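You operate a simulated robot arm through the tools that you are given. There is no shell and no other tool.

You are at the controls of a simulated robot arm. One attempt, no reset.

JOB
Latch the orange block down in its cradle with the green key.
Fine: block into the cradle between the latches first; turn the silver and the gold latch to HOLD with the key; stand the key back in its holder.

The check looks at the end state, three seconds after you hand in, the way a careful person would. Anything else that was tipped, shoved, dropped, spilled or broken makes it a failure.

ROBOT AND FRAMES
A 6-joint arm with a two-finger parallel gripper, fixed in place. Base frame: the origin is at the foot of the arm, x ahead of it, y to its left, z up; the work surface is at about z = 0.8. Readings come in m, degrees, newtons and seconds.
With the tool pointing down near the work surface it reaches from about 0.32 to 0.82 m from the base axis. Its first joint turns from -166.0 to 166.0 degrees. Payload 3.43 kg.
The TCP is the grasp point between the finger pads, 0.034 m short of the fingertips. In the tool frame z runs along the fingers and y along their closing line. Largest opening 0.128 m; finger width 0.024, thickness 0.012; the body of the gripper, 0.048 by 0.13 m, starts 0.096 m behind the TCP.
Orientation is that of the tool frame in the base frame, as [roll, pitch, yaw] about the fixed x, y, z axes, in that order (R = Rz(yaw) Ry(pitch) Rx(roll)). With the fingers straight down and closing along the base's y, the tool's x points along the base's -x, its y along +y and its z along -z.

CONTROLS
- The arm moves only by the tool step_arm. Its argument "increments" is a list of rows, each a list of 7 numbers: the shift along the tool's x, y, z in m, then the turn, a rotation vector about the tool's x, y, z in degrees, then the opening, from 0 (shut) to 1 (fully open). In form: [[x, y, z, ax, ay, az, hand], ...]. A call has 1 to 20 rows; each row shifts and turns the commanded pose from where the row before left it, along the tool's axes as they then stand. Rows are played at 5 a second. More than 0.05 m and 8.6 degrees between two rows, or a gripper value outside its range, and nothing of the call is played. Where a pose cannot be reached the arm comes as near as it can. A force on the tool above 90 N (or 10 N above the force at the start of the call, whichever is more), or a blocked arm, ends the call early, and 0.2 s more pass. The fingers move at their own pace (about 0.045 m/s each) and stop on an object; they squeeze with about 23 N. The grip force told is the motor's: it shows also when the fingers shut on nothing. Time passes only in rows, and 0.2 s behind the last, so rows that do not move let the fingers close. The reply holds the time, the measured pose of the TCP, the force on the tool along the base axes, the opening and the grip force, in the units named above and with some noise, with the torque about the TCP (base axes, N m) and any sound that the robot's microphone picked up, and new pictures: "views" is both (left out), scene, wrist or none.
- Cameras (640 x 400 px; columns grow to the right, rows downward): "scene" is fixed at [0.0495, 0.6487, 1.5569]; the picture's right is [-0.95, -0.31, 0.00], its down [-0.15, 0.46, -0.87] and it looks along [0.27, -0.83, -0.49] (base axes); focal length 348 px, centre (320, 200). "wrist" rides on the gripper at [0.076, -0.011, -0.16] in the tool frame; the picture's right is [0.15, 0.99, 0.00], its down [-0.88, 0.13, -0.46] and it looks along [-0.45, 0.07, 0.89] (tool axes); focal length 234 px, centre (320, 200). There is no depth. A picture from a camera that has moved, and an enlarged one, comes with that camera's place and axes in the base frame and with its lens.
- zoom(camera, box): a new picture of the part [left, top, right, bottom] of that camera's present view, enlarged. No time passes.
- hand_in(): hands the job in; it is judged then, once.

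Nothing tells you positions but the pictures and the camera data. Unless the task says otherwise, let go and move clear before handing in.

The tools are called after "Emit:" by a JSON object that holds its "method" and its "body". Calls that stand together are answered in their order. step_arm: Moves the arm, as the interface text tells. Its arguments: {"type":"object","properties":{"increments":{"type":"array","items":{"type":"array","items":{"type":"number"}}},"views":{"type":"string","enum":["both","scene","wrist","none"]}},"required":["increments"]} The other tools are called the same way: zoom (camera, box) takes an enlarged picture of a part of a camera's view; hand_in () hands the job in.

At the start:

```text
t: 0.0
position: [0.2171, -0.4076, 1.1565]
tool_rot: [-180.0, -0.1, 180.0]
force: [0.9, 0.4, -0.1]
ft_torque: [0.01, -0.01, 0.03]
gripper_width: 0.1281
grip_force: 0.1
```

scene: 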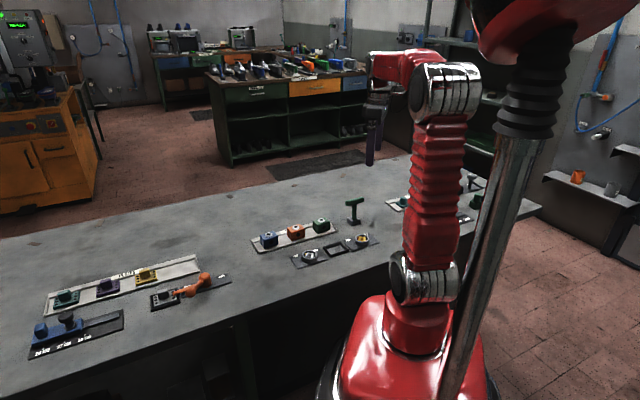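
wrist: 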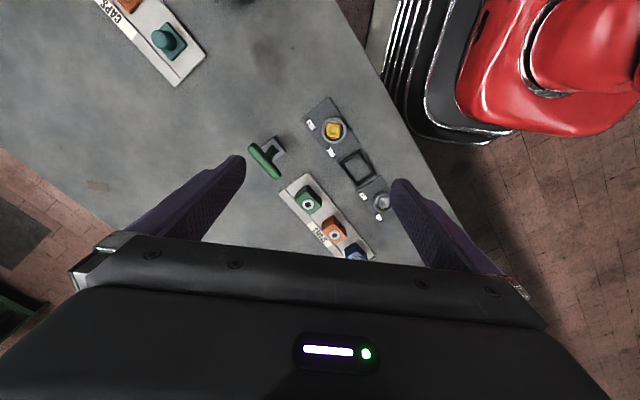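

I see a tray with blue, orange and green blocks, a T-shaped green key standing in a holder, and a fixture with a silver and a gold latch either side of a square cradle. I'll zoom in to get details before moving.

Emit:
{"method": "zoom", "body": {"camera": "scene", "box": [240, 180, 400, 280]}}

Emit:
{"method": "zoom", "body": {"camera": "wrist", "box": [230, 80, 422, 270]}}

```text
4.00 times, centred on (320, 230) of scene
camera zoom: at [0.0495, 0.6487, 1.5569], right [-0.95, -0.31, 0.0], down [-0.15, 0.46, -0.87], along [0.27, -0.83, -0.49], focal length 1392 px, centre (320, 80)
```

zoom: 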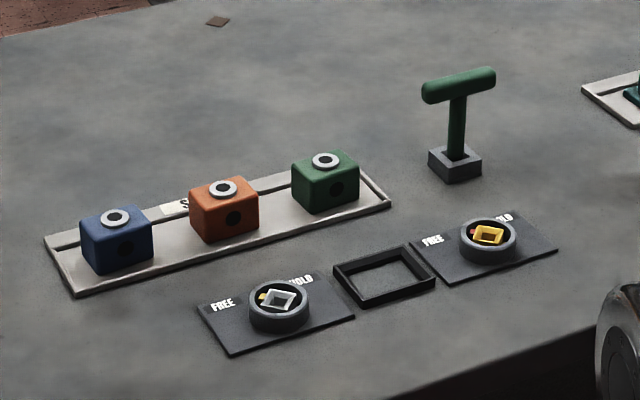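

```text
2.11 times, centred on (326, 175) of wrist
camera zoom: at [0.1403, -0.421, 1.317], right [-0.15, 0.99, 0.0], down [0.88, 0.13, 0.46], along [0.45, 0.07, -0.89], focal length 493 px, centre (307, 253)
```

zoom: 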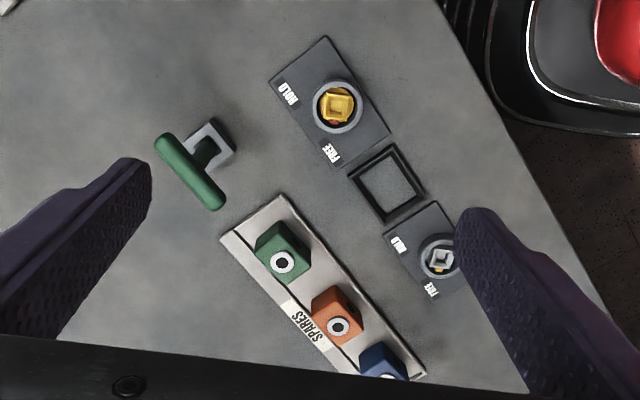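

The fixture axis runs at about 45° in base x-y: silver latch ≈(0.373,-0.231), cradle ≈(0.30,-0.305), gold ≈(0.225,-0.376), key holder ≈(0.283,-0.498), orange block ≈(0.466,-0.337). I'll turn the tool 45° and hover above the fixture for closer pictures.

Emit:
{"method": "step_arm", "body": {"increments": [[-0.021, 0.026, 0.0265, 0, 0, 0, 1], [-0.021, 0.026, 0.0265, 0, 0, 0, 1], [-0.021, 0.026, 0.0265, 0, 0, 0, 1], [-0.021, 0.026, 0.0265, 0, 0, 0, 1], [0, 0, 0, 0, 0, -7.5, 1], [0, 0, 0, 0, 0, -7.5, 1], [0, 0, 0, 0, 0, -7.5, 1], [0, 0, 0, 0, 0, -7.5, 1], [0, 0, 0, 0, 0, -7.5, 1], [0, 0, 0, 0, 0, -7.5, 1], [0, 0, 0, 0, 0, 0, 1]], "views": "both"}}

```text
t: 2.4
position: [0.3003, -0.3055, 1.0513]
tool_rot: [-179.9, 0.0, -134.8]
force: [-0.1, -0.1, 0.4]
ft_torque: [0.02, 0.01, -0.04]
gripper_width: 0.1281
grip_force: 0.0
camera wrist: at [0.2543, -0.3674, 1.2116], right [-0.8, 0.59, 0.0], down [0.53, 0.72, 0.46], along [0.27, 0.37, -0.89], focal length 234 px, centre (320, 200)
```

scene: 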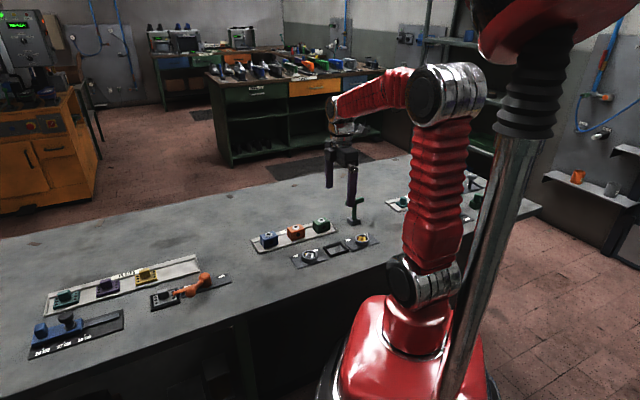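
wrist: 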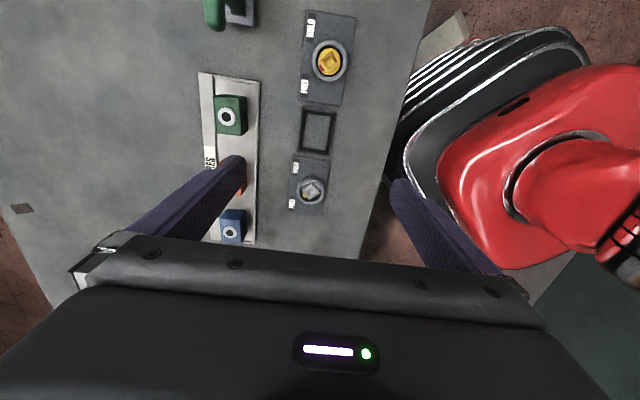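

Emit:
{"method": "zoom", "body": {"camera": "wrist", "box": [280, 0, 376, 110]}}

Emit:
{"method": "zoom", "body": {"camera": "wrist", "box": [270, 95, 366, 220]}}

Emit:
{"method": "zoom", "body": {"camera": "scene", "box": [285, 225, 385, 275]}}

Emit:
{"method": "zoom", "body": {"camera": "scene", "box": [245, 210, 345, 260]}}

```text
3.64 times, centred on (328, 55) of wrist
camera zoom: at [0.2543, -0.3674, 1.2116], right [-0.8, 0.59, 0.0], down [0.53, 0.72, 0.46], along [0.27, 0.37, -0.89], focal length 852 px, centre (291, 727)
```

zoom: 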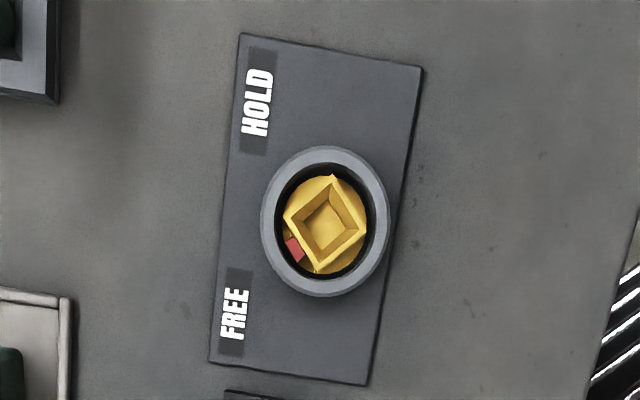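

```text
3.20 times, centred on (318, 158) of wrist
camera zoom: at [0.2543, -0.3674, 1.2116], right [-0.8, 0.59, 0.0], down [0.53, 0.72, 0.46], along [0.27, 0.37, -0.89], focal length 749 px, centre (326, 336)
```

zoom: 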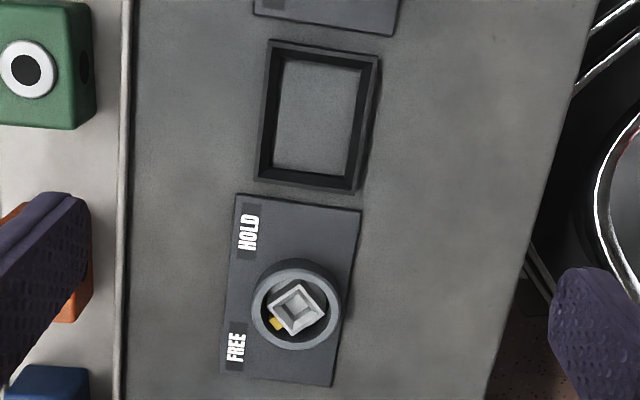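

```text
6.40 times, centred on (335, 250) of scene
camera zoom: at [0.0495, 0.6487, 1.5569], right [-0.95, -0.31, 0.0], down [-0.15, 0.46, -0.87], along [0.27, -0.83, -0.49], focal length 2226 px, centre (224, -120)
```

zoom: 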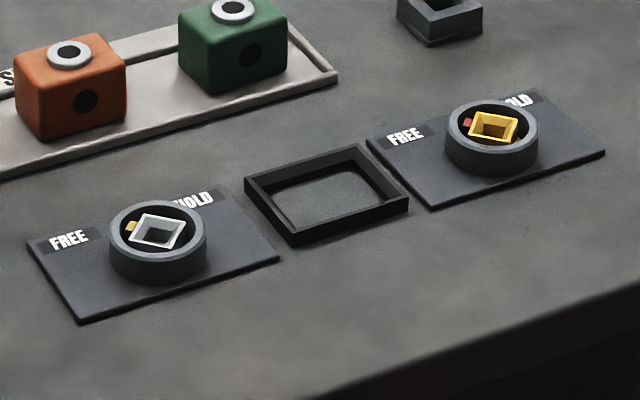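

```text
6.40 times, centred on (295, 235) of scene
camera zoom: at [0.0495, 0.6487, 1.5569], right [-0.95, -0.31, 0.0], down [-0.15, 0.46, -0.87], along [0.27, -0.83, -0.49], focal length 2226 px, centre (480, -24)
```

zoom: 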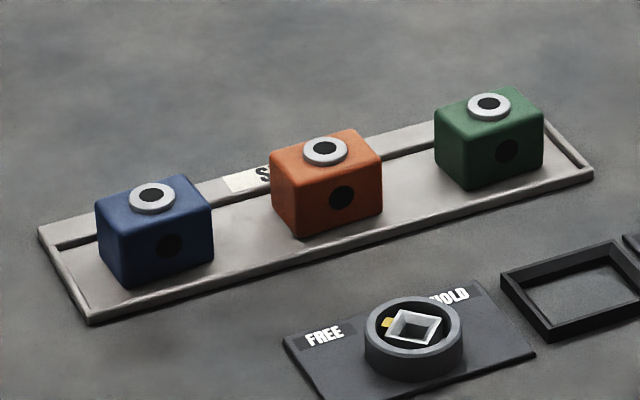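

Both latches read FREE (markers near base angle 0°, HOLD about −90°, i.e. clockwise from above), and their square sockets sit diagonal to the fixture. Next I hover over the green key to see its stem and holder closely.

Emit:
{"method": "step_arm", "body": {"increments": [[0.0297, -0.0253, 0, 0, 0, 0, 1], [0.0297, -0.0253, 0, 0, 0, 0, 1], [0.0297, -0.0253, 0, 0, 0, 0, 1], [0.0297, -0.0253, 0, 0, 0, 0, 1], [0.0297, -0.0253, 0, 0, 0, 0, 1], [0, 0, 0, 0, 0, 0, 1]], "views": "both"}}

```text
t: 3.8
position: [0.284, -0.4994, 1.0515]
tool_rot: [180.0, 0.0, -134.8]
force: [0.6, 0.1, 0.5]
ft_torque: [-0.02, 0.03, -0.01]
gripper_width: 0.1281
grip_force: 0.0
camera wrist: at [0.2382, -0.5619, 1.2117], right [-0.8, 0.59, 0.0], down [0.53, 0.72, 0.46], along [0.27, 0.37, -0.89], focal length 234 px, centre (320, 200)
```

scene: 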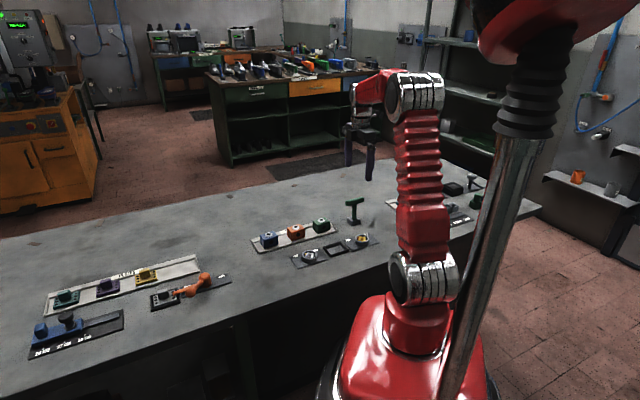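
wrist: 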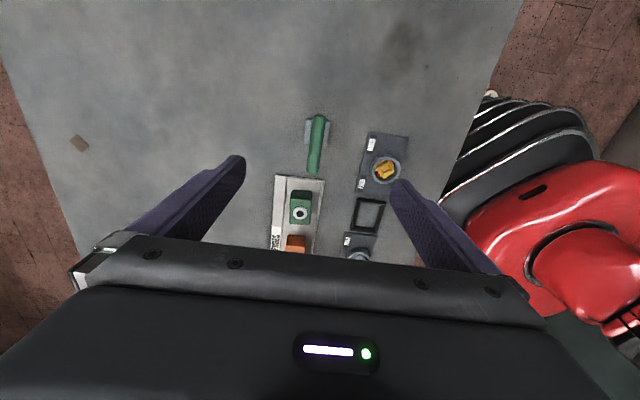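

Emit:
{"method": "zoom", "body": {"camera": "wrist", "box": [286, 100, 350, 190]}}

Emit:
{"method": "zoom", "body": {"camera": "scene", "box": [334, 190, 378, 234]}}

Emit:
{"method": "zoom", "body": {"camera": "scene", "box": [360, 150, 520, 250]}}

```text
4.44 times, centred on (318, 145) of wrist
camera zoom: at [0.2382, -0.5619, 1.2117], right [-0.8, 0.59, 0.0], down [0.53, 0.72, 0.46], along [0.27, 0.37, -0.89], focal length 1041 px, centre (329, 444)
```

zoom: 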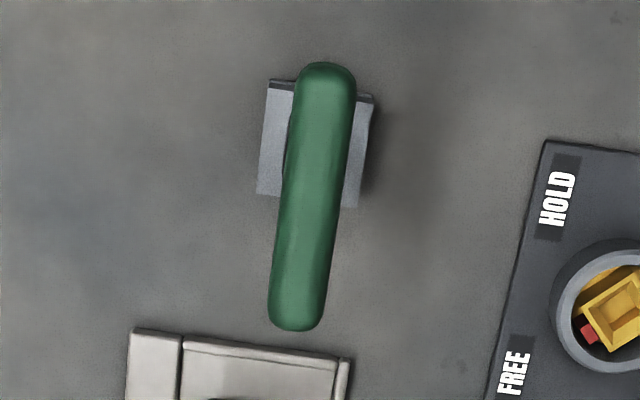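

```text
9.09 times, centred on (356, 212) of scene
camera zoom: at [0.0495, 0.6487, 1.5569], right [-0.95, -0.31, 0.0], down [-0.15, 0.46, -0.87], along [0.27, -0.83, -0.49], focal length 3162 px, centre (-7, 91)
```

zoom: 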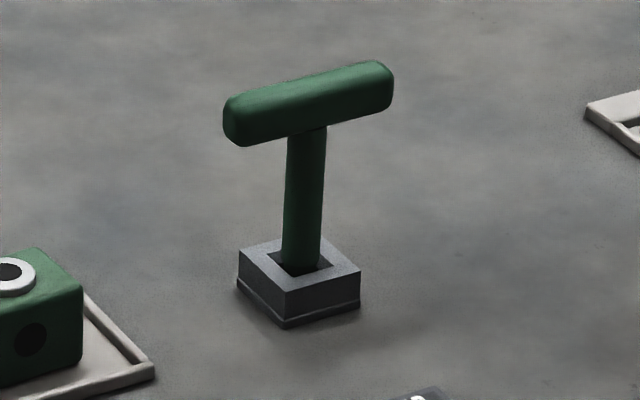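

```text
4.00 times, centred on (440, 200) of scene
camera zoom: at [0.0495, 0.6487, 1.5569], right [-0.95, -0.31, 0.0], down [-0.15, 0.46, -0.87], along [0.27, -0.83, -0.49], focal length 1392 px, centre (-160, 200)
```

zoom: 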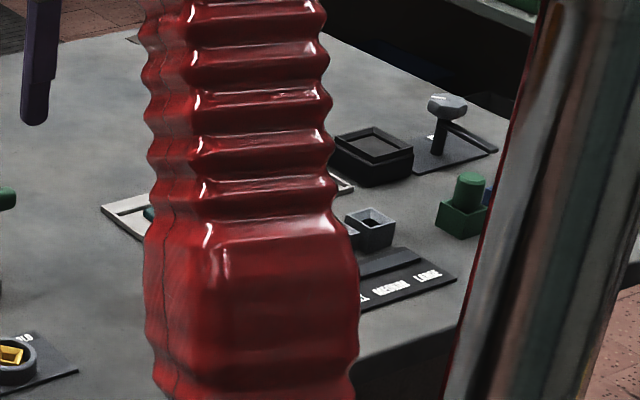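

The key stands upright at ≈(0.2875,-0.502), its bar along 45°, bar centre z≈0.897, holder top z≈0.817. Block first: I go over the orange block and lower a little for a good look.

Emit:
{"method": "step_arm", "body": {"increments": [[-0.0406, -0.00245, 0, 0, 0, 0, 0.7], [-0.0406, -0.00245, 0, 0, 0, 0, 0.7], [-0.0406, -0.00245, 0, 0, 0, 0, 0.7], [-0.0406, -0.00245, 0, 0, 0, 0, 0.7], [-0.0406, -0.00245, 0, 0, 0, 0, 0.7], [-0.0406, -0.00245, 0, 0, 0, 0, 0.7], [0, 0, 0.035, 0, 0, 0, 0.7], [0, 0, 0.035, 0, 0, 0, 0.7], [0, 0, 0.035, 0, 0, 0, 0.7], [0, 0, 0, 0, 0, 0, 0.7]], "views": "both"}}

```text
t: 6.0
position: [0.4677, -0.3368, 0.9459]
tool_rot: [-179.9, 0.1, -134.9]
force: [0.0, 0.2, 0.5]
ft_torque: [0.0, -0.06, -0.01]
gripper_width: 0.0895
grip_force: 0.0
camera wrist: at [0.4224, -0.3996, 1.106], right [-0.8, 0.6, 0.0], down [0.53, 0.72, 0.46], along [0.27, 0.36, -0.89], focal length 234 px, centre (320, 200)
```

scene: 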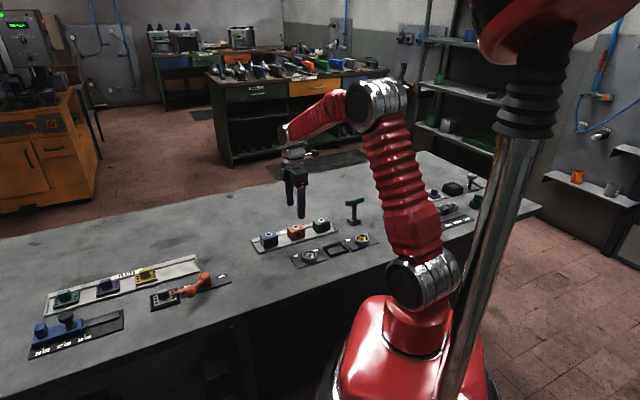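
wrist: 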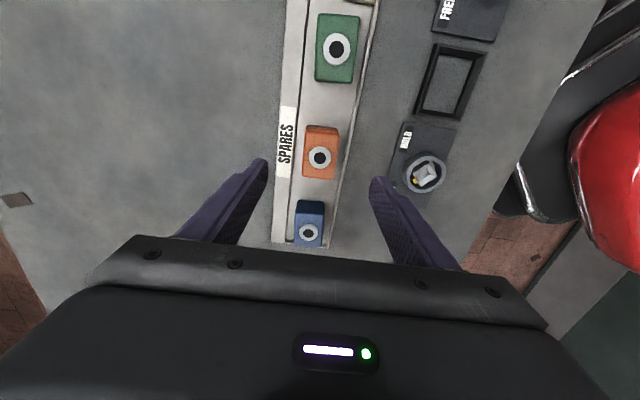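

Emit:
{"method": "zoom", "body": {"camera": "wrist", "box": [280, 115, 360, 190]}}

Emit:
{"method": "zoom", "body": {"camera": "wrist", "box": [380, 30, 500, 210]}}

Emit:
{"method": "zoom", "body": {"camera": "scene", "box": [270, 160, 340, 260]}}

```text
5.33 times, centred on (320, 152) of wrist
camera zoom: at [0.4224, -0.3996, 1.106], right [-0.8, 0.6, 0.0], down [0.53, 0.72, 0.46], along [0.27, 0.36, -0.89], focal length 1249 px, centre (320, 453)
```

zoom: 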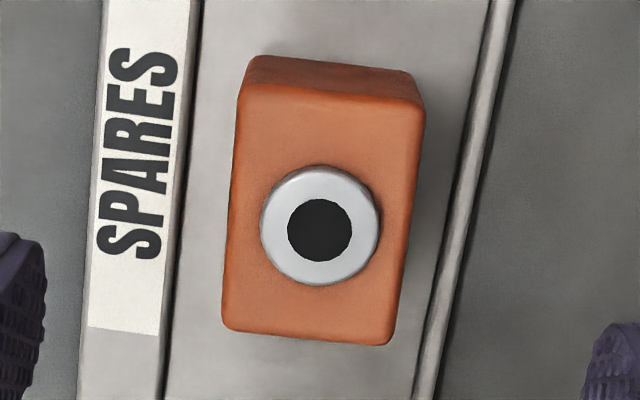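

```text
2.22 times, centred on (440, 120) of wrist
camera zoom: at [0.4224, -0.3996, 1.106], right [-0.8, 0.6, 0.0], down [0.53, 0.72, 0.46], along [0.27, 0.36, -0.89], focal length 520 px, centre (53, 378)
```

zoom: 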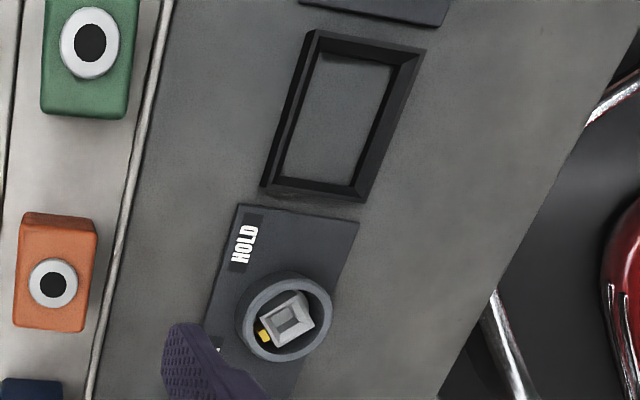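

```text
4.00 times, centred on (305, 210) of scene
camera zoom: at [0.0495, 0.6487, 1.5569], right [-0.95, -0.31, 0.0], down [-0.15, 0.46, -0.87], along [0.27, -0.83, -0.49], focal length 1392 px, centre (380, 160)
```

zoom: 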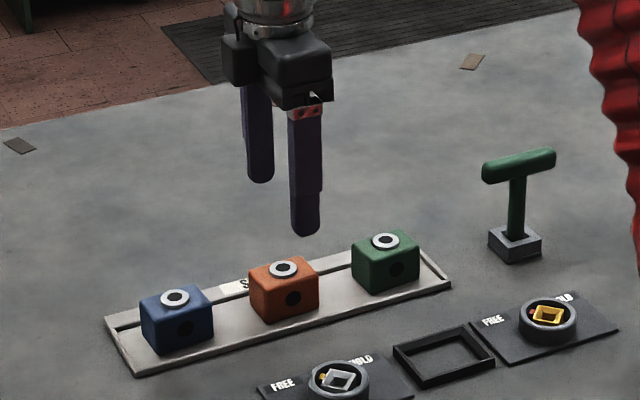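

The orange block is about 0.038×0.055 m, its long side at ~48° (a few degrees off the tray), centred ≈(0.4686,-0.3357). I turn the tool 3° to match, descend with the tips staying above the tray, and check before closing.

Emit:
{"method": "step_arm", "body": {"increments": [[-0.0014, 0, 0, 0, 0, -3, 0.7], [0, 0, 0.023, 0, 0, 0, 0.7], [0, 0, 0.023, 0, 0, 0, 0.7], [0, 0, 0.023, 0, 0, 0, 0.7], [0, 0, 0.0115, 0, 0, 0, 0.7], [0, 0, 0.0115, 0, 0, 0, 0.7], [0, 0, 0, 0, 0, 0, 0.7]], "views": "both"}}

```text
t: 7.6
position: [0.4692, -0.3374, 0.8555]
tool_rot: [-179.9, 0.0, -132.1]
force: [0.1, -0.7, -0.4]
ft_torque: [-0.01, -0.02, -0.02]
gripper_width: 0.0896
grip_force: 0.0
camera wrist: at [0.4263, -0.4012, 1.014], right [-0.83, 0.55, 0.0], down [0.49, 0.74, 0.46], along [0.25, 0.38, -0.89], focal length 234 px, centre (320, 200)
```

scene: 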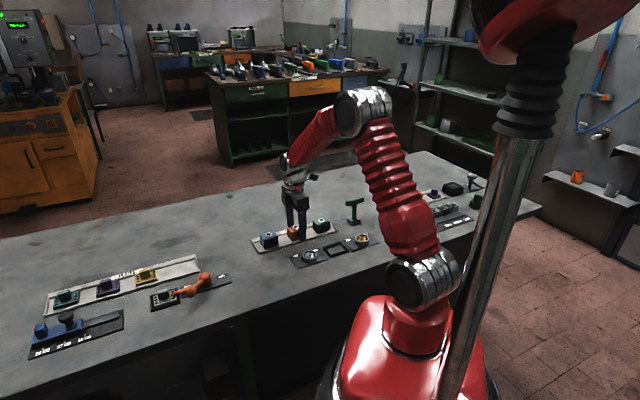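
wrist: 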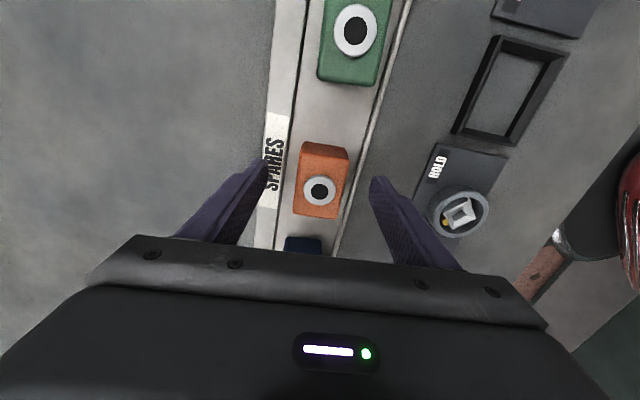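

Emit:
{"method": "zoom", "body": {"camera": "wrist", "box": [270, 130, 370, 230]}}

Emit:
{"method": "zoom", "body": {"camera": "scene", "box": [250, 190, 350, 260]}}

```text
4.00 times, centred on (320, 180) of wrist
camera zoom: at [0.4263, -0.4012, 1.014], right [-0.83, 0.55, 0.0], down [0.49, 0.74, 0.46], along [0.25, 0.38, -0.89], focal length 937 px, centre (320, 280)
```

zoom: 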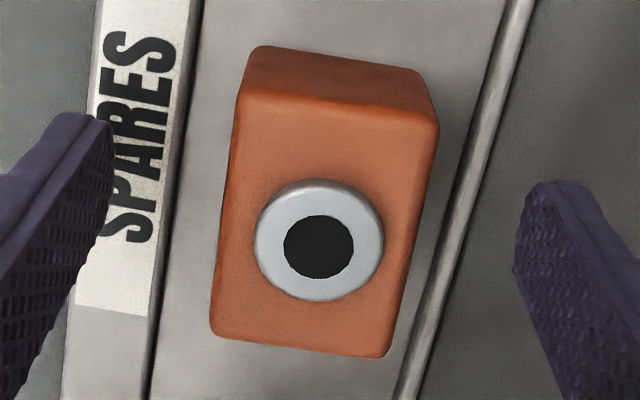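

```text
5.71 times, centred on (300, 225) of scene
camera zoom: at [0.0495, 0.6487, 1.5569], right [-0.95, -0.31, 0.0], down [-0.15, 0.46, -0.87], along [0.27, -0.83, -0.49], focal length 1988 px, centre (434, 57)
```

zoom: 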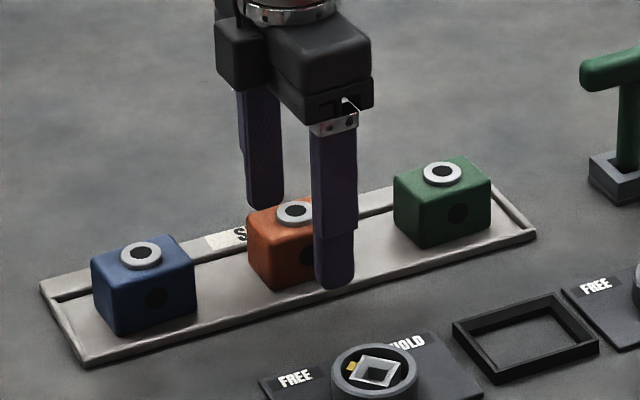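

The tool is aligned within about 1° and centred on the block. Closing the fingers now.

Emit:
{"method": "step_arm", "body": {"increments": [[0, 0, 0, 0, 0, 0, 0.4], [0, 0, 0, 0, 0, 0, 0.2], [0, 0, 0, 0, 0, 0, 0], [0, 0, 0, 0, 0, 0, 0], [0, 0, 0, 0, 0, 0, 0], [0, 0, 0, 0, 0, 0, 0], [0, 0, 0, 0, 0, 0, 0]], "views": "wrist"}}

```text
t: 9.2
position: [0.4705, -0.3371, 0.8554]
tool_rot: [-179.9, 0.0, -131.9]
force: [0.0, -0.2, 0.7]
ft_torque: [-0.05, 0.1, -0.02]
gripper_width: 0.0396
grip_force: 22.8
camera wrist: at [0.4263, -0.4012, 1.0143], right [-0.83, 0.55, 0.0], down [0.49, 0.74, 0.46], along [0.25, 0.38, -0.89], focal length 234 px, centre (320, 200)
```

wrist: 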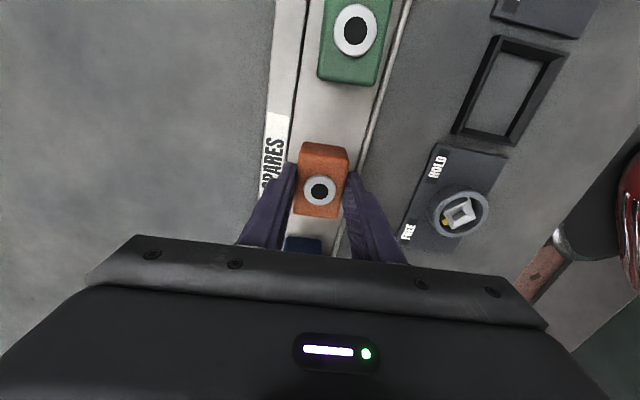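

The block is gripped (0.0396 m wide). I lift it straight up, square the tool to 45° and carry it over the cradle, staying high.

Emit:
{"method": "step_arm", "body": {"increments": [[0, 0, -0.015, 0, 0, 0, 0], [0, 0, -0.025, 0, 0, 0, 0], [0, 0, -0.035, 0, 0, 0, 0], [0, 0, -0.02, 0, 0, 3, 0], [0.0236, 0.0347, 0, 0, 0, 0, 0], [0.0236, 0.0347, 0, 0, 0, 0, 0], [0.0236, 0.0347, 0, 0, 0, 0, 0], [0.0236, 0.0347, 0, 0, 0, 0, 0], [0, 0, 0, 0, 0, 0, 0]], "views": "both"}}

```text
t: 11.2
position: [0.3028, -0.3056, 0.9497]
tool_rot: [-179.9, 0.0, -134.8]
force: [0.2, -0.7, -2.5]
ft_torque: [0.02, 0.0, -0.01]
gripper_width: 0.0397
grip_force: 23.1
camera wrist: at [0.2566, -0.3677, 1.1095], right [-0.8, 0.6, 0.0], down [0.53, 0.72, 0.46], along [0.27, 0.37, -0.89], focal length 234 px, centre (320, 200)
```

scene: 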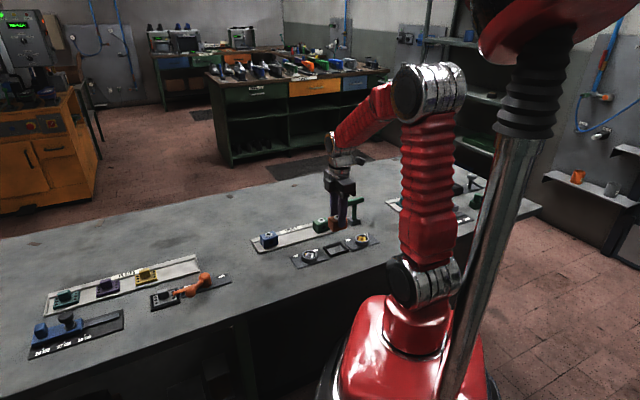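
wrist: 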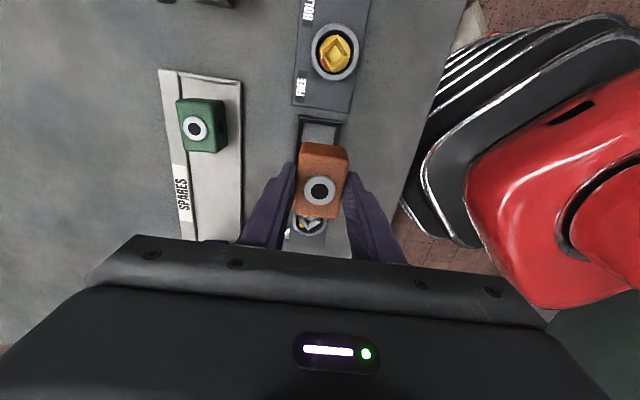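

Emit:
{"method": "zoom", "body": {"camera": "wrist", "box": [270, 100, 370, 240]}}

Emit:
{"method": "zoom", "body": {"camera": "scene", "box": [285, 200, 385, 275]}}

Emit:
{"method": "zoom", "body": {"camera": "wrist", "box": [270, 0, 390, 150]}}

```text
2.86 times, centred on (320, 170) of wrist
camera zoom: at [0.2566, -0.3677, 1.1095], right [-0.8, 0.6, 0.0], down [0.53, 0.72, 0.46], along [0.27, 0.37, -0.89], focal length 669 px, centre (320, 286)
```

zoom: 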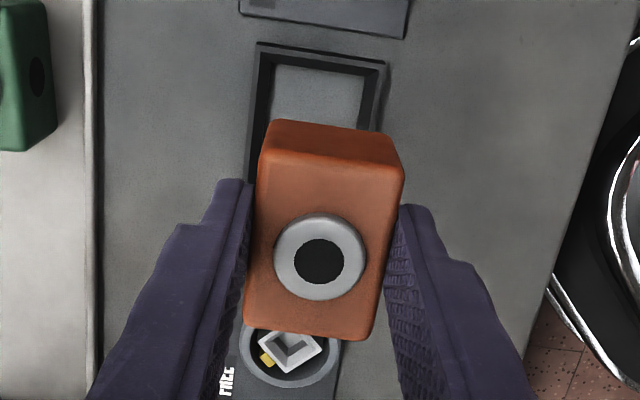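

```text
5.33 times, centred on (335, 238) of scene
camera zoom: at [0.0495, 0.6487, 1.5569], right [-0.95, -0.31, 0.0], down [-0.15, 0.46, -0.87], along [0.27, -0.83, -0.49], focal length 1855 px, centre (240, 0)
```

zoom: 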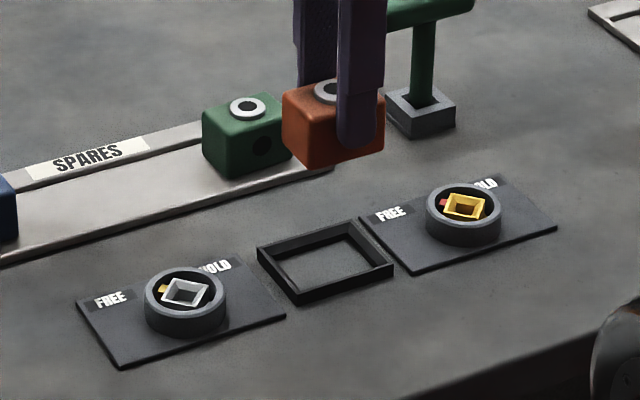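

```text
2.67 times, centred on (330, 75) of wrist
camera zoom: at [0.2566, -0.3677, 1.1095], right [-0.8, 0.6, 0.0], down [0.53, 0.72, 0.46], along [0.27, 0.37, -0.89], focal length 624 px, centre (293, 533)
```

zoom: 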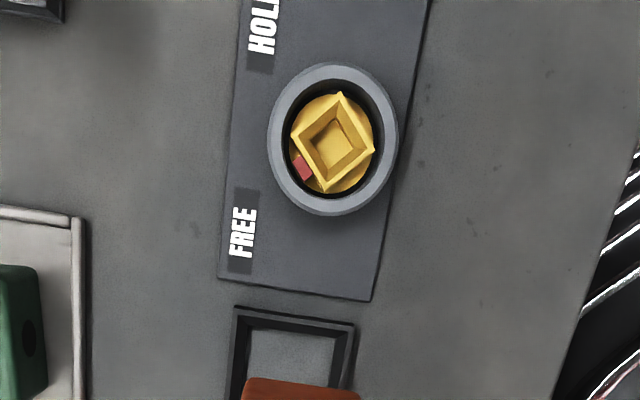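

The block hangs squarely; the cradle centre works out at ≈(0.3055,-0.309), so I need to shift about 4 mm in tool −y. I'll shift, lower to just above the cradle and check again.

Emit:
{"method": "step_arm", "body": {"increments": [[0.0004, -0.0042, 0, 0, 0, 0, 0], [0, 0, 0.025, 0, 0, 0, 0], [0, 0, 0.025, 0, 0, 0, 0], [0, 0, 0.02, 0, 0, 0, 0], [0, 0, 0, 0, 0, 0, 0]], "views": "both"}}

Emit:
{"method": "zoom", "body": {"camera": "wrist", "box": [270, 100, 370, 240]}}

Emit:
{"method": "zoom", "body": {"camera": "scene", "box": [300, 200, 370, 270]}}

```text
t: 12.4
position: [0.3053, -0.3088, 0.8783]
tool_rot: [-180.0, 0.0, -135.0]
force: [0.2, 0.1, -2.5]
ft_torque: [0.0, -0.01, 0.02]
gripper_width: 0.0396
grip_force: 22.5
camera wrist: at [0.2592, -0.3705, 1.0389], right [-0.8, 0.6, 0.0], down [0.53, 0.72, 0.46], along [0.27, 0.37, -0.89], focal length 234 px, centre (320, 200)
```

scene: 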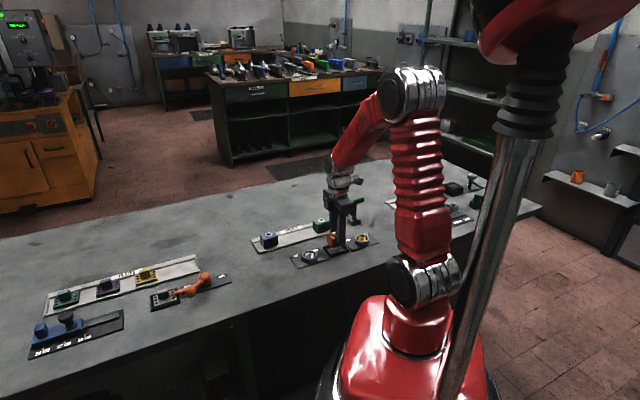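
wrist: 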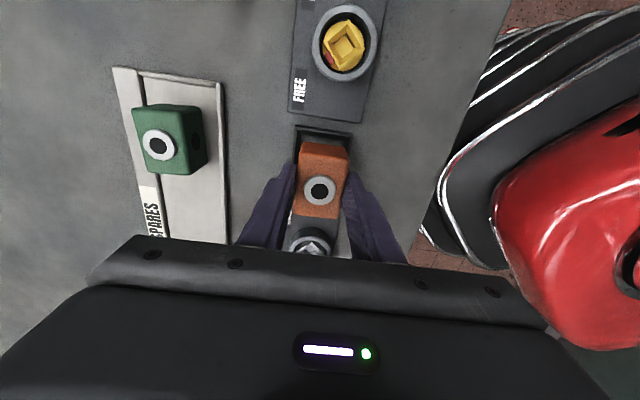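

```text
2.86 times, centred on (320, 170) of wrist
camera zoom: at [0.2592, -0.3705, 1.0389], right [-0.8, 0.6, 0.0], down [0.53, 0.72, 0.46], along [0.27, 0.37, -0.89], focal length 669 px, centre (320, 286)
```

zoom: 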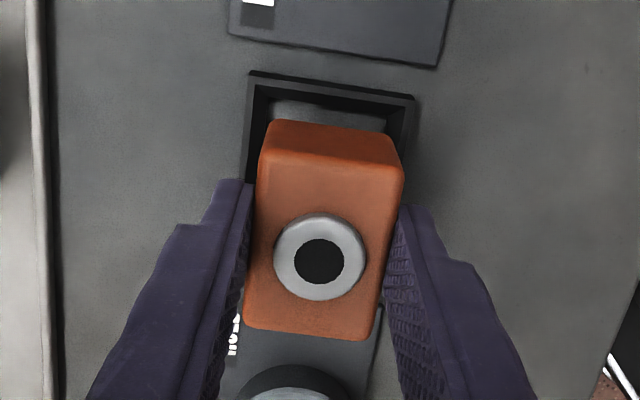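

```text
5.71 times, centred on (335, 235) of scene
camera zoom: at [0.0495, 0.6487, 1.5569], right [-0.95, -0.31, 0.0], down [-0.15, 0.46, -0.87], along [0.27, -0.83, -0.49], focal length 1988 px, centre (234, 0)
```

zoom: 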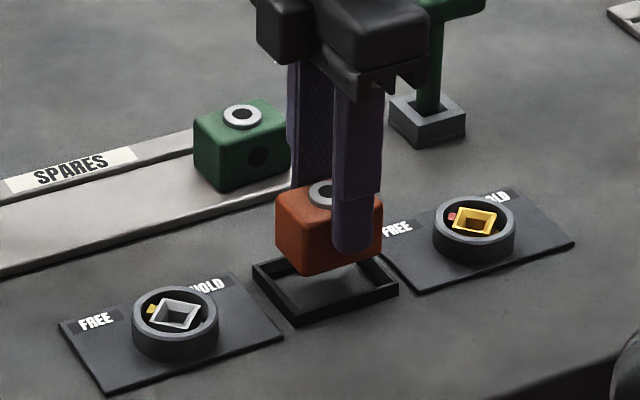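

The block lines up with the cradle to within about 1 mm. A small trim, then I lower it into the cradle gently, watching the force.

Emit:
{"method": "step_arm", "body": {"increments": [[0.0008, -0.0006, 0, 0, 0, 0, 0], [0, 0, 0.006, 0, 0, 0, 0], [0, 0, 0.006, 0, 0, 0, 0], [0, 0, 0.004, 0, 0, 0, 0], [0, 0, 0.003, 0, 0, 0, 0], [0, 0, 0, 0, 0, 0, 0]], "views": "both"}}

Emit:
{"method": "zoom", "body": {"camera": "wrist", "box": [270, 100, 370, 240]}}

Emit:
{"method": "zoom", "body": {"camera": "scene", "box": [300, 210, 370, 270]}}

```text
t: 13.8
position: [0.3056, -0.3103, 0.8606]
tool_rot: [-179.8, 0.0, -135.0]
force: [-0.1, -0.4, -1.3]
ft_torque: [0.02, 0.04, -0.01]
gripper_width: 0.0397
grip_force: 23.5
camera wrist: at [0.2601, -0.3717, 1.0202], right [-0.8, 0.6, 0.0], down [0.53, 0.72, 0.46], along [0.27, 0.37, -0.89], focal length 234 px, centre (320, 200)
```

scene: 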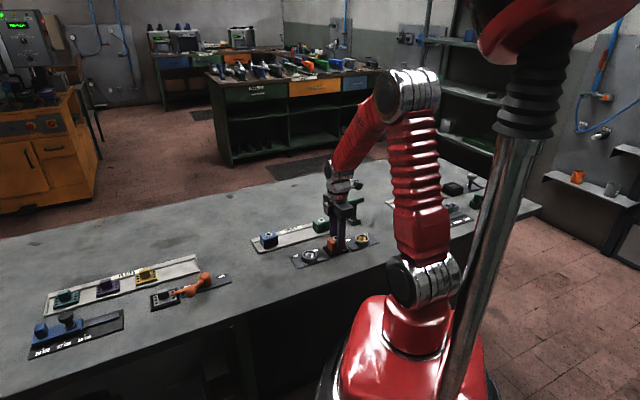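
wrist: 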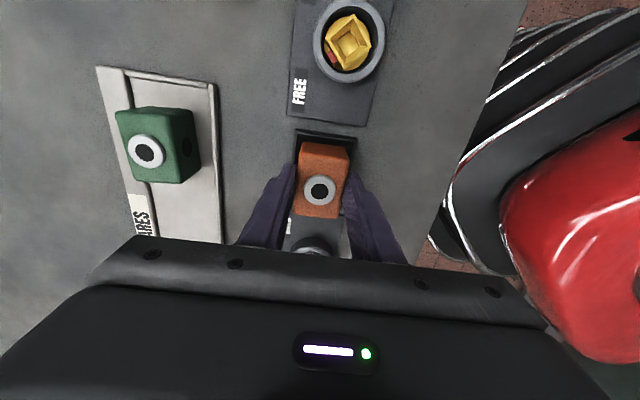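

```text
2.86 times, centred on (320, 170) of wrist
camera zoom: at [0.2601, -0.3717, 1.0202], right [-0.8, 0.6, 0.0], down [0.53, 0.72, 0.46], along [0.27, 0.37, -0.89], focal length 669 px, centre (320, 286)
```

zoom: 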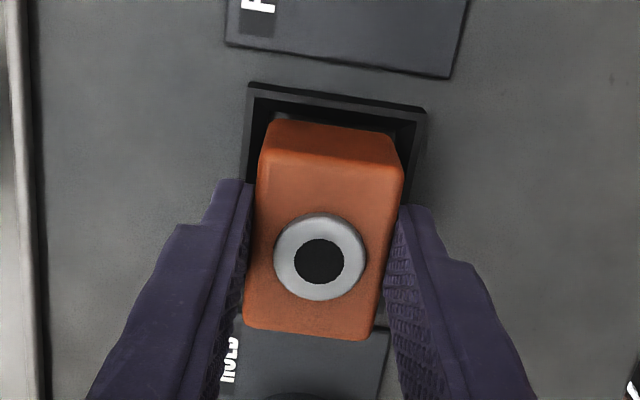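

```text
6.67 times, centred on (335, 240) of scene
camera zoom: at [0.0495, 0.6487, 1.5569], right [-0.95, -0.31, 0.0], down [-0.15, 0.46, -0.87], along [0.27, -0.83, -0.49], focal length 2319 px, centre (220, -67)
```

zoom: 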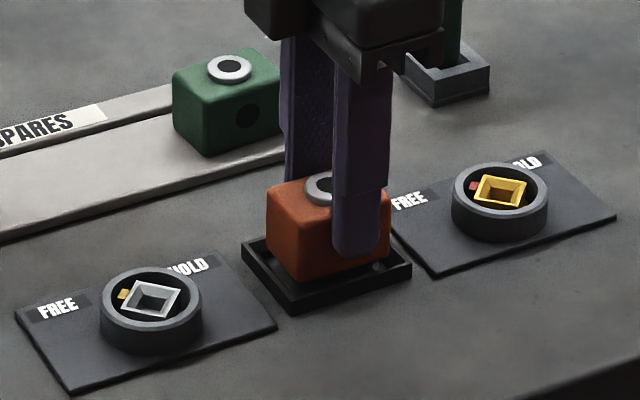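

Emit:
{"method": "zoom", "body": {"camera": "scene", "box": [320, 230, 352, 262]}}

Emit:
{"method": "zoom", "body": {"camera": "wrist", "box": [295, 125, 347, 165]}}

```text
12.50 times, centred on (336, 246) of scene
camera zoom: at [0.0495, 0.6487, 1.5569], right [-0.95, -0.31, 0.0], down [-0.15, 0.46, -0.87], along [0.27, -0.83, -0.49], focal length 4348 px, centre (120, -375)
```

zoom: 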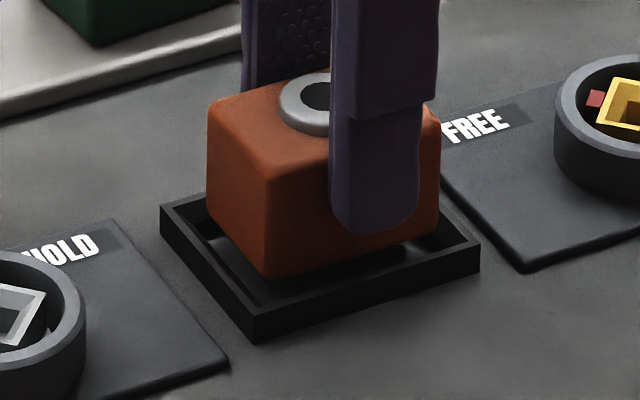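

```text
10.00 times, centred on (321, 145) of wrist
camera zoom: at [0.2601, -0.3717, 1.0202], right [-0.8, 0.6, 0.0], down [0.53, 0.72, 0.46], along [0.27, 0.37, -0.89], focal length 2342 px, centre (310, 750)
```

zoom: 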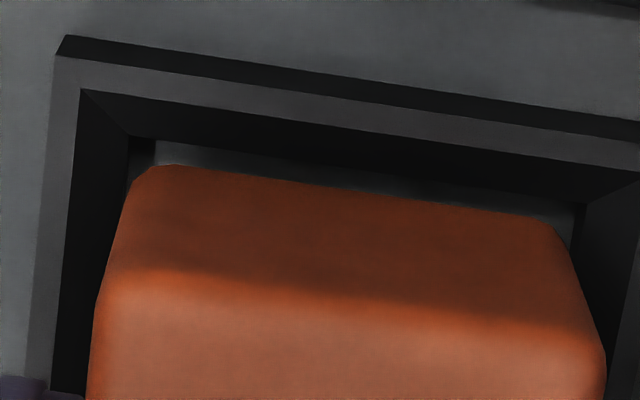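

The wall insides are sloped lead-ins; the block is nearly centred, with the gold-end gap slightly the smaller. I trim 0.6 mm away from gold, lower 3 mm more and check the gaps.

Emit:
{"method": "step_arm", "body": {"increments": [[-0.0006, 0, 0, 0, 0, 0, 0], [0, 0, 0.0015, 0, 0, 0, 0], [0, 0, 0.0015, 0, 0, 0, 0], [0, 0, 0, 0, 0, 0, 0]], "views": "none"}}

Emit:
{"method": "zoom", "body": {"camera": "wrist", "box": [290, 125, 350, 165]}}

Emit:
{"method": "zoom", "body": {"camera": "scene", "box": [320, 230, 352, 262]}}

```text
t: 14.8
position: [0.3063, -0.3094, 0.8575]
tool_rot: [-180.0, 0.0, -135.0]
force: [-0.2, -0.6, -2.5]
ft_torque: [0.05, 0.0, -0.03]
gripper_width: 0.0397
grip_force: 22.9
```

```text
10.00 times, centred on (320, 145) of wrist
camera zoom: at [0.2606, -0.3711, 1.0174], right [-0.8, 0.6, 0.0], down [0.53, 0.72, 0.46], along [0.27, 0.37, -0.89], focal length 2342 px, centre (320, 750)
```

zoom: 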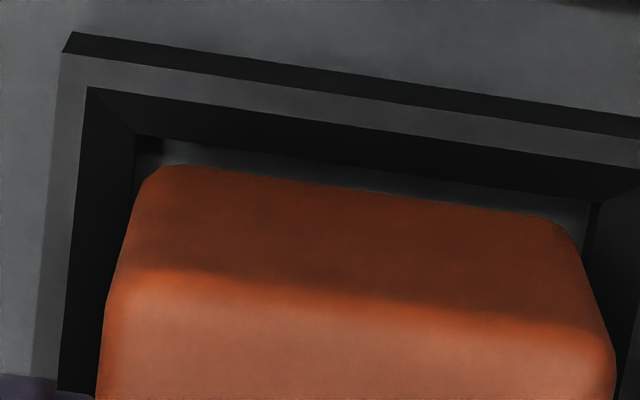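

```text
12.50 times, centred on (336, 246) of scene
camera zoom: at [0.0495, 0.6487, 1.5569], right [-0.95, -0.31, 0.0], down [-0.15, 0.46, -0.87], along [0.27, -0.83, -0.49], focal length 4348 px, centre (120, -375)
```

zoom: 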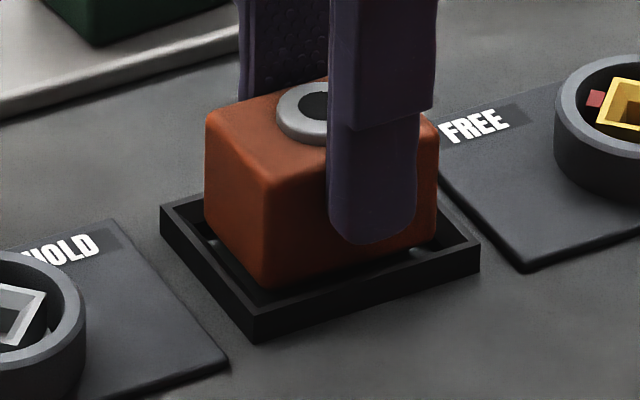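

Still a hair close to the gold side and slightly left; trimming (−0.8 mm tool x, +0.5 mm tool y) and lowering in small steps while reading force.

Emit:
{"method": "step_arm", "body": {"increments": [[-0.0008, 0.0005, 0, 0, 0, 0, 0], [0, 0, 0.001, 0, 0, 0, 0], [0, 0, 0.001, 0, 0, 0, 0], [0, 0, 0.001, 0, 0, 0, 0], [0, 0, 0, 0, 0, 0, 0]], "views": "none"}}

Emit:
{"method": "zoom", "body": {"camera": "wrist", "box": [290, 125, 350, 165]}}

Emit:
{"method": "zoom", "body": {"camera": "scene", "box": [320, 230, 352, 262]}}

```text
t: 16.0
position: [0.3074, -0.3085, 0.8543]
tool_rot: [180.0, 0.0, -135.0]
force: [0.6, -0.3, -3.0]
ft_torque: [-0.01, 0.03, -0.01]
gripper_width: 0.0394
grip_force: 23.2
```

```text
10.00 times, centred on (320, 145) of wrist
camera zoom: at [0.2609, -0.3705, 1.0144], right [-0.8, 0.6, 0.0], down [0.53, 0.72, 0.46], along [0.27, 0.37, -0.89], focal length 2342 px, centre (320, 750)
```

zoom: 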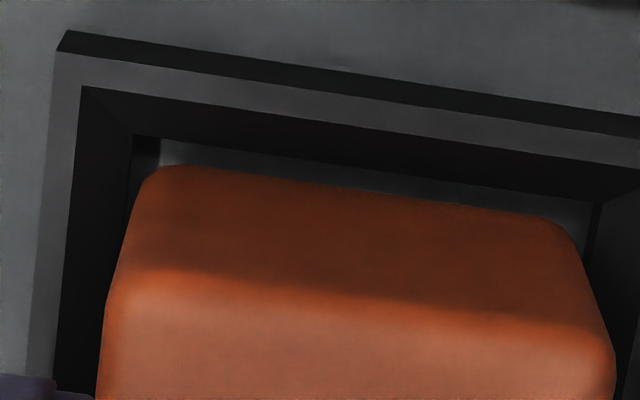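

```text
12.50 times, centred on (336, 246) of scene
camera zoom: at [0.0495, 0.6487, 1.5569], right [-0.95, -0.31, 0.0], down [-0.15, 0.46, -0.87], along [0.27, -0.83, -0.49], focal length 4348 px, centre (120, -375)
```

zoom: 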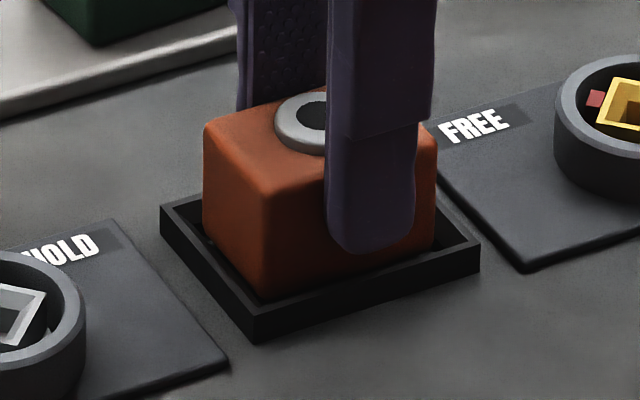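

No contact yet and both gaps look fine. Lowering the last couple of millimetres.

Emit:
{"method": "step_arm", "body": {"increments": [[0, 0, 0.001, 0, 0, 0, 0], [0, 0, 0.001, 0, 0, 0, 0], [0, 0, 0, 0, 0, 0, 0]], "views": "none"}}

Emit:
{"method": "zoom", "body": {"camera": "wrist", "box": [290, 125, 350, 165]}}

```text
t: 16.8
position: [0.3075, -0.3089, 0.8522]
tool_rot: [-179.9, 0.0, -135.0]
force: [0.7, -0.5, -1.6]
ft_torque: [-0.01, 0.03, -0.03]
gripper_width: 0.0396
grip_force: 22.8
```

```text
10.00 times, centred on (320, 145) of wrist
camera zoom: at [0.2609, -0.3704, 1.0122], right [-0.8, 0.6, 0.0], down [0.53, 0.72, 0.46], along [0.27, 0.37, -0.89], focal length 2342 px, centre (320, 750)
```

zoom: 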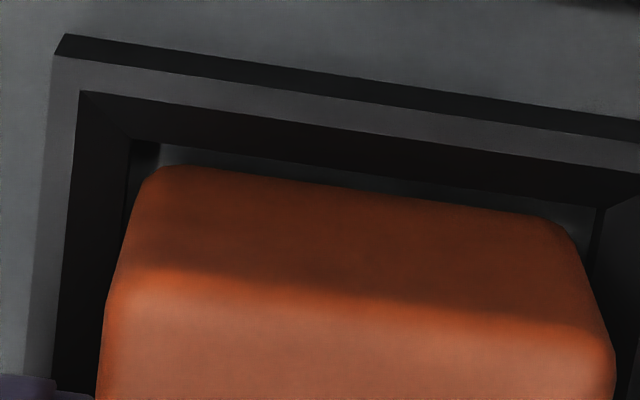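

Emit:
{"method": "step_arm", "body": {"increments": [[0, 0, 0.001, 0, 0, 0, 0], [0, 0, 0, 0, 0, 0, 0]], "views": "none"}}

```text
t: 17.4
position: [0.3074, -0.308, 0.8515]
tool_rot: [-179.8, 0.1, -135.0]
force: [-0.7, 0.9, -1.9]
ft_torque: [-0.01, 0.03, -0.02]
gripper_width: 0.0396
grip_force: 22.5
```

Emit:
{"method": "step_arm", "body": {"increments": [[0, 0, 0.001, 0, 0, 0, 0], [0, 0, 0, 0, 0, 0, 0]], "views": "none"}}

```text
t: 18.0
position: [0.3073, -0.3084, 0.8518]
tool_rot: [-180.0, 0.0, -134.9]
force: [-2.1, 6.8, 21.9]
ft_torque: [0.28, 0.15, -0.02]
gripper_width: 0.0397
grip_force: 22.7
```

Contact (about 22 N) at TCP z≈0.8515, which matches the block bottom reaching the table. Let me look before releasing.

Emit:
{"method": "zoom", "body": {"camera": "wrist", "box": [290, 125, 350, 165]}}

Emit:
{"method": "zoom", "body": {"camera": "scene", "box": [320, 230, 352, 262]}}

```text
10.00 times, centred on (320, 145) of wrist
camera zoom: at [0.2608, -0.3703, 1.0111], right [-0.8, 0.6, 0.0], down [0.53, 0.72, 0.46], along [0.27, 0.36, -0.89], focal length 2342 px, centre (320, 750)
```

zoom: 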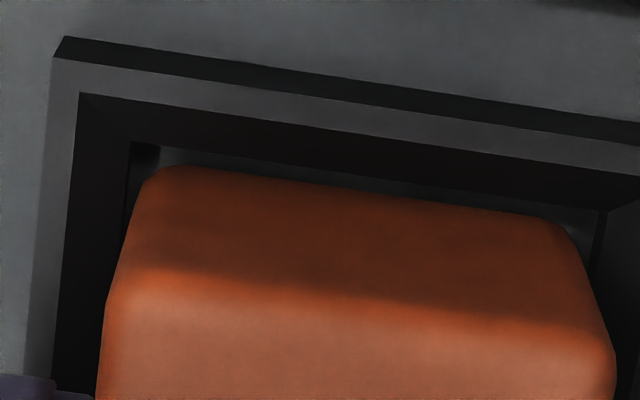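

```text
12.50 times, centred on (336, 246) of scene
camera zoom: at [0.0495, 0.6487, 1.5569], right [-0.95, -0.31, 0.0], down [-0.15, 0.46, -0.87], along [0.27, -0.83, -0.49], focal length 4348 px, centre (120, -375)
```

zoom: 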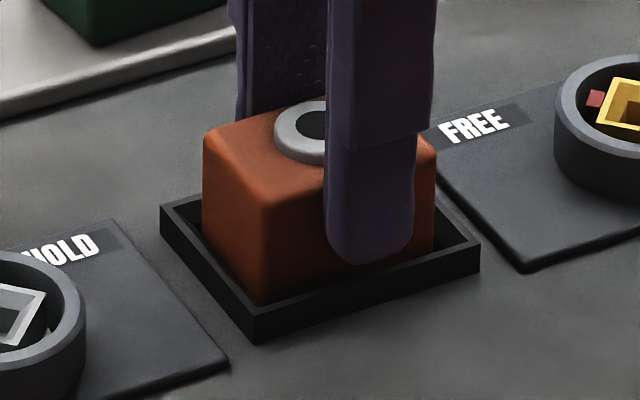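

Emit:
{"method": "step_arm", "body": {"increments": [[0, 0.0003, -0.0007, 0, 0, 0, 0], [0, 0, 0, 0, 0, 0, 0]], "views": "none"}}

```text
t: 18.6
position: [0.3066, -0.3089, 0.8509]
tool_rot: [-179.9, -0.1, -135.0]
force: [4.0, 2.2, 14.0]
ft_torque: [0.12, -0.06, 0.0]
gripper_width: 0.0396
grip_force: 23.2
```

Emit:
{"method": "step_arm", "body": {"increments": [[0, 0, 0, 0, 0, 0, 0.35], [0, 0, 0, 0, 0, 0, 0.42], [0, 0, 0, 0, 0, 0, 0.42], [0, 0, 0, 0, 0, 0, 0.42]], "views": "wrist"}}

Emit:
{"method": "zoom", "body": {"camera": "wrist", "box": [280, 120, 360, 240]}}

Emit:
{"method": "zoom", "body": {"camera": "scene", "box": [320, 230, 352, 262]}}

```text
t: 19.6
position: [0.3058, -0.3079, 0.8514]
tool_rot: [-179.9, 0.0, -135.0]
force: [-0.1, -0.7, 0.5]
ft_torque: [-0.01, -0.01, -0.01]
gripper_width: 0.0538
grip_force: 0.0
camera wrist: at [0.2605, -0.3702, 1.0108], right [-0.8, 0.6, 0.0], down [0.53, 0.72, 0.46], along [0.27, 0.37, -0.89], focal length 234 px, centre (320, 200)
```

wrist: 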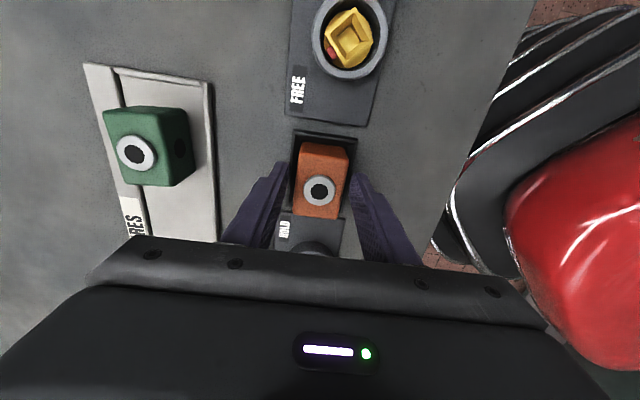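

```text
3.33 times, centred on (320, 180) of wrist
camera zoom: at [0.2605, -0.3702, 1.0108], right [-0.8, 0.6, 0.0], down [0.53, 0.72, 0.46], along [0.27, 0.37, -0.89], focal length 781 px, centre (320, 267)
```

zoom: 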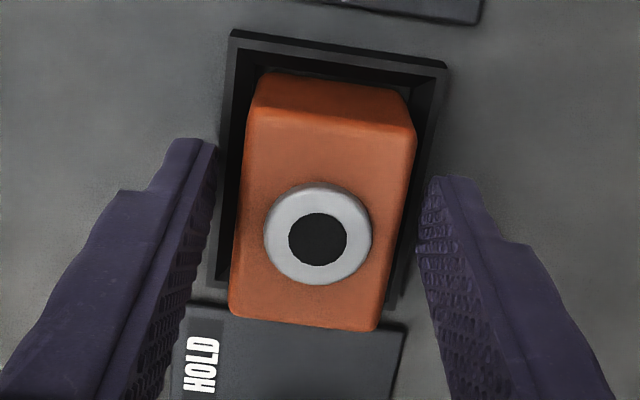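

```text
12.50 times, centred on (336, 246) of scene
camera zoom: at [0.0495, 0.6487, 1.5569], right [-0.95, -0.31, 0.0], down [-0.15, 0.46, -0.87], along [0.27, -0.83, -0.49], focal length 4348 px, centre (120, -375)
```

zoom: 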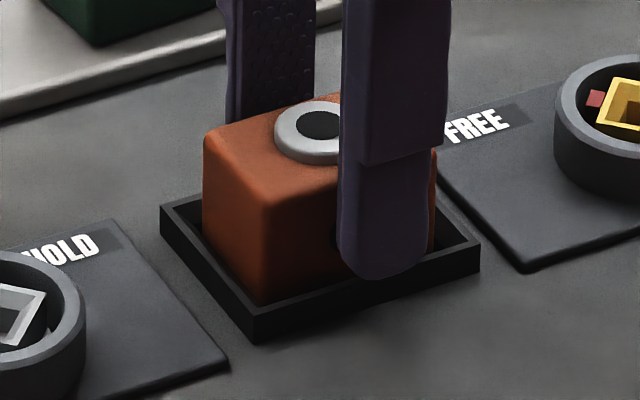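

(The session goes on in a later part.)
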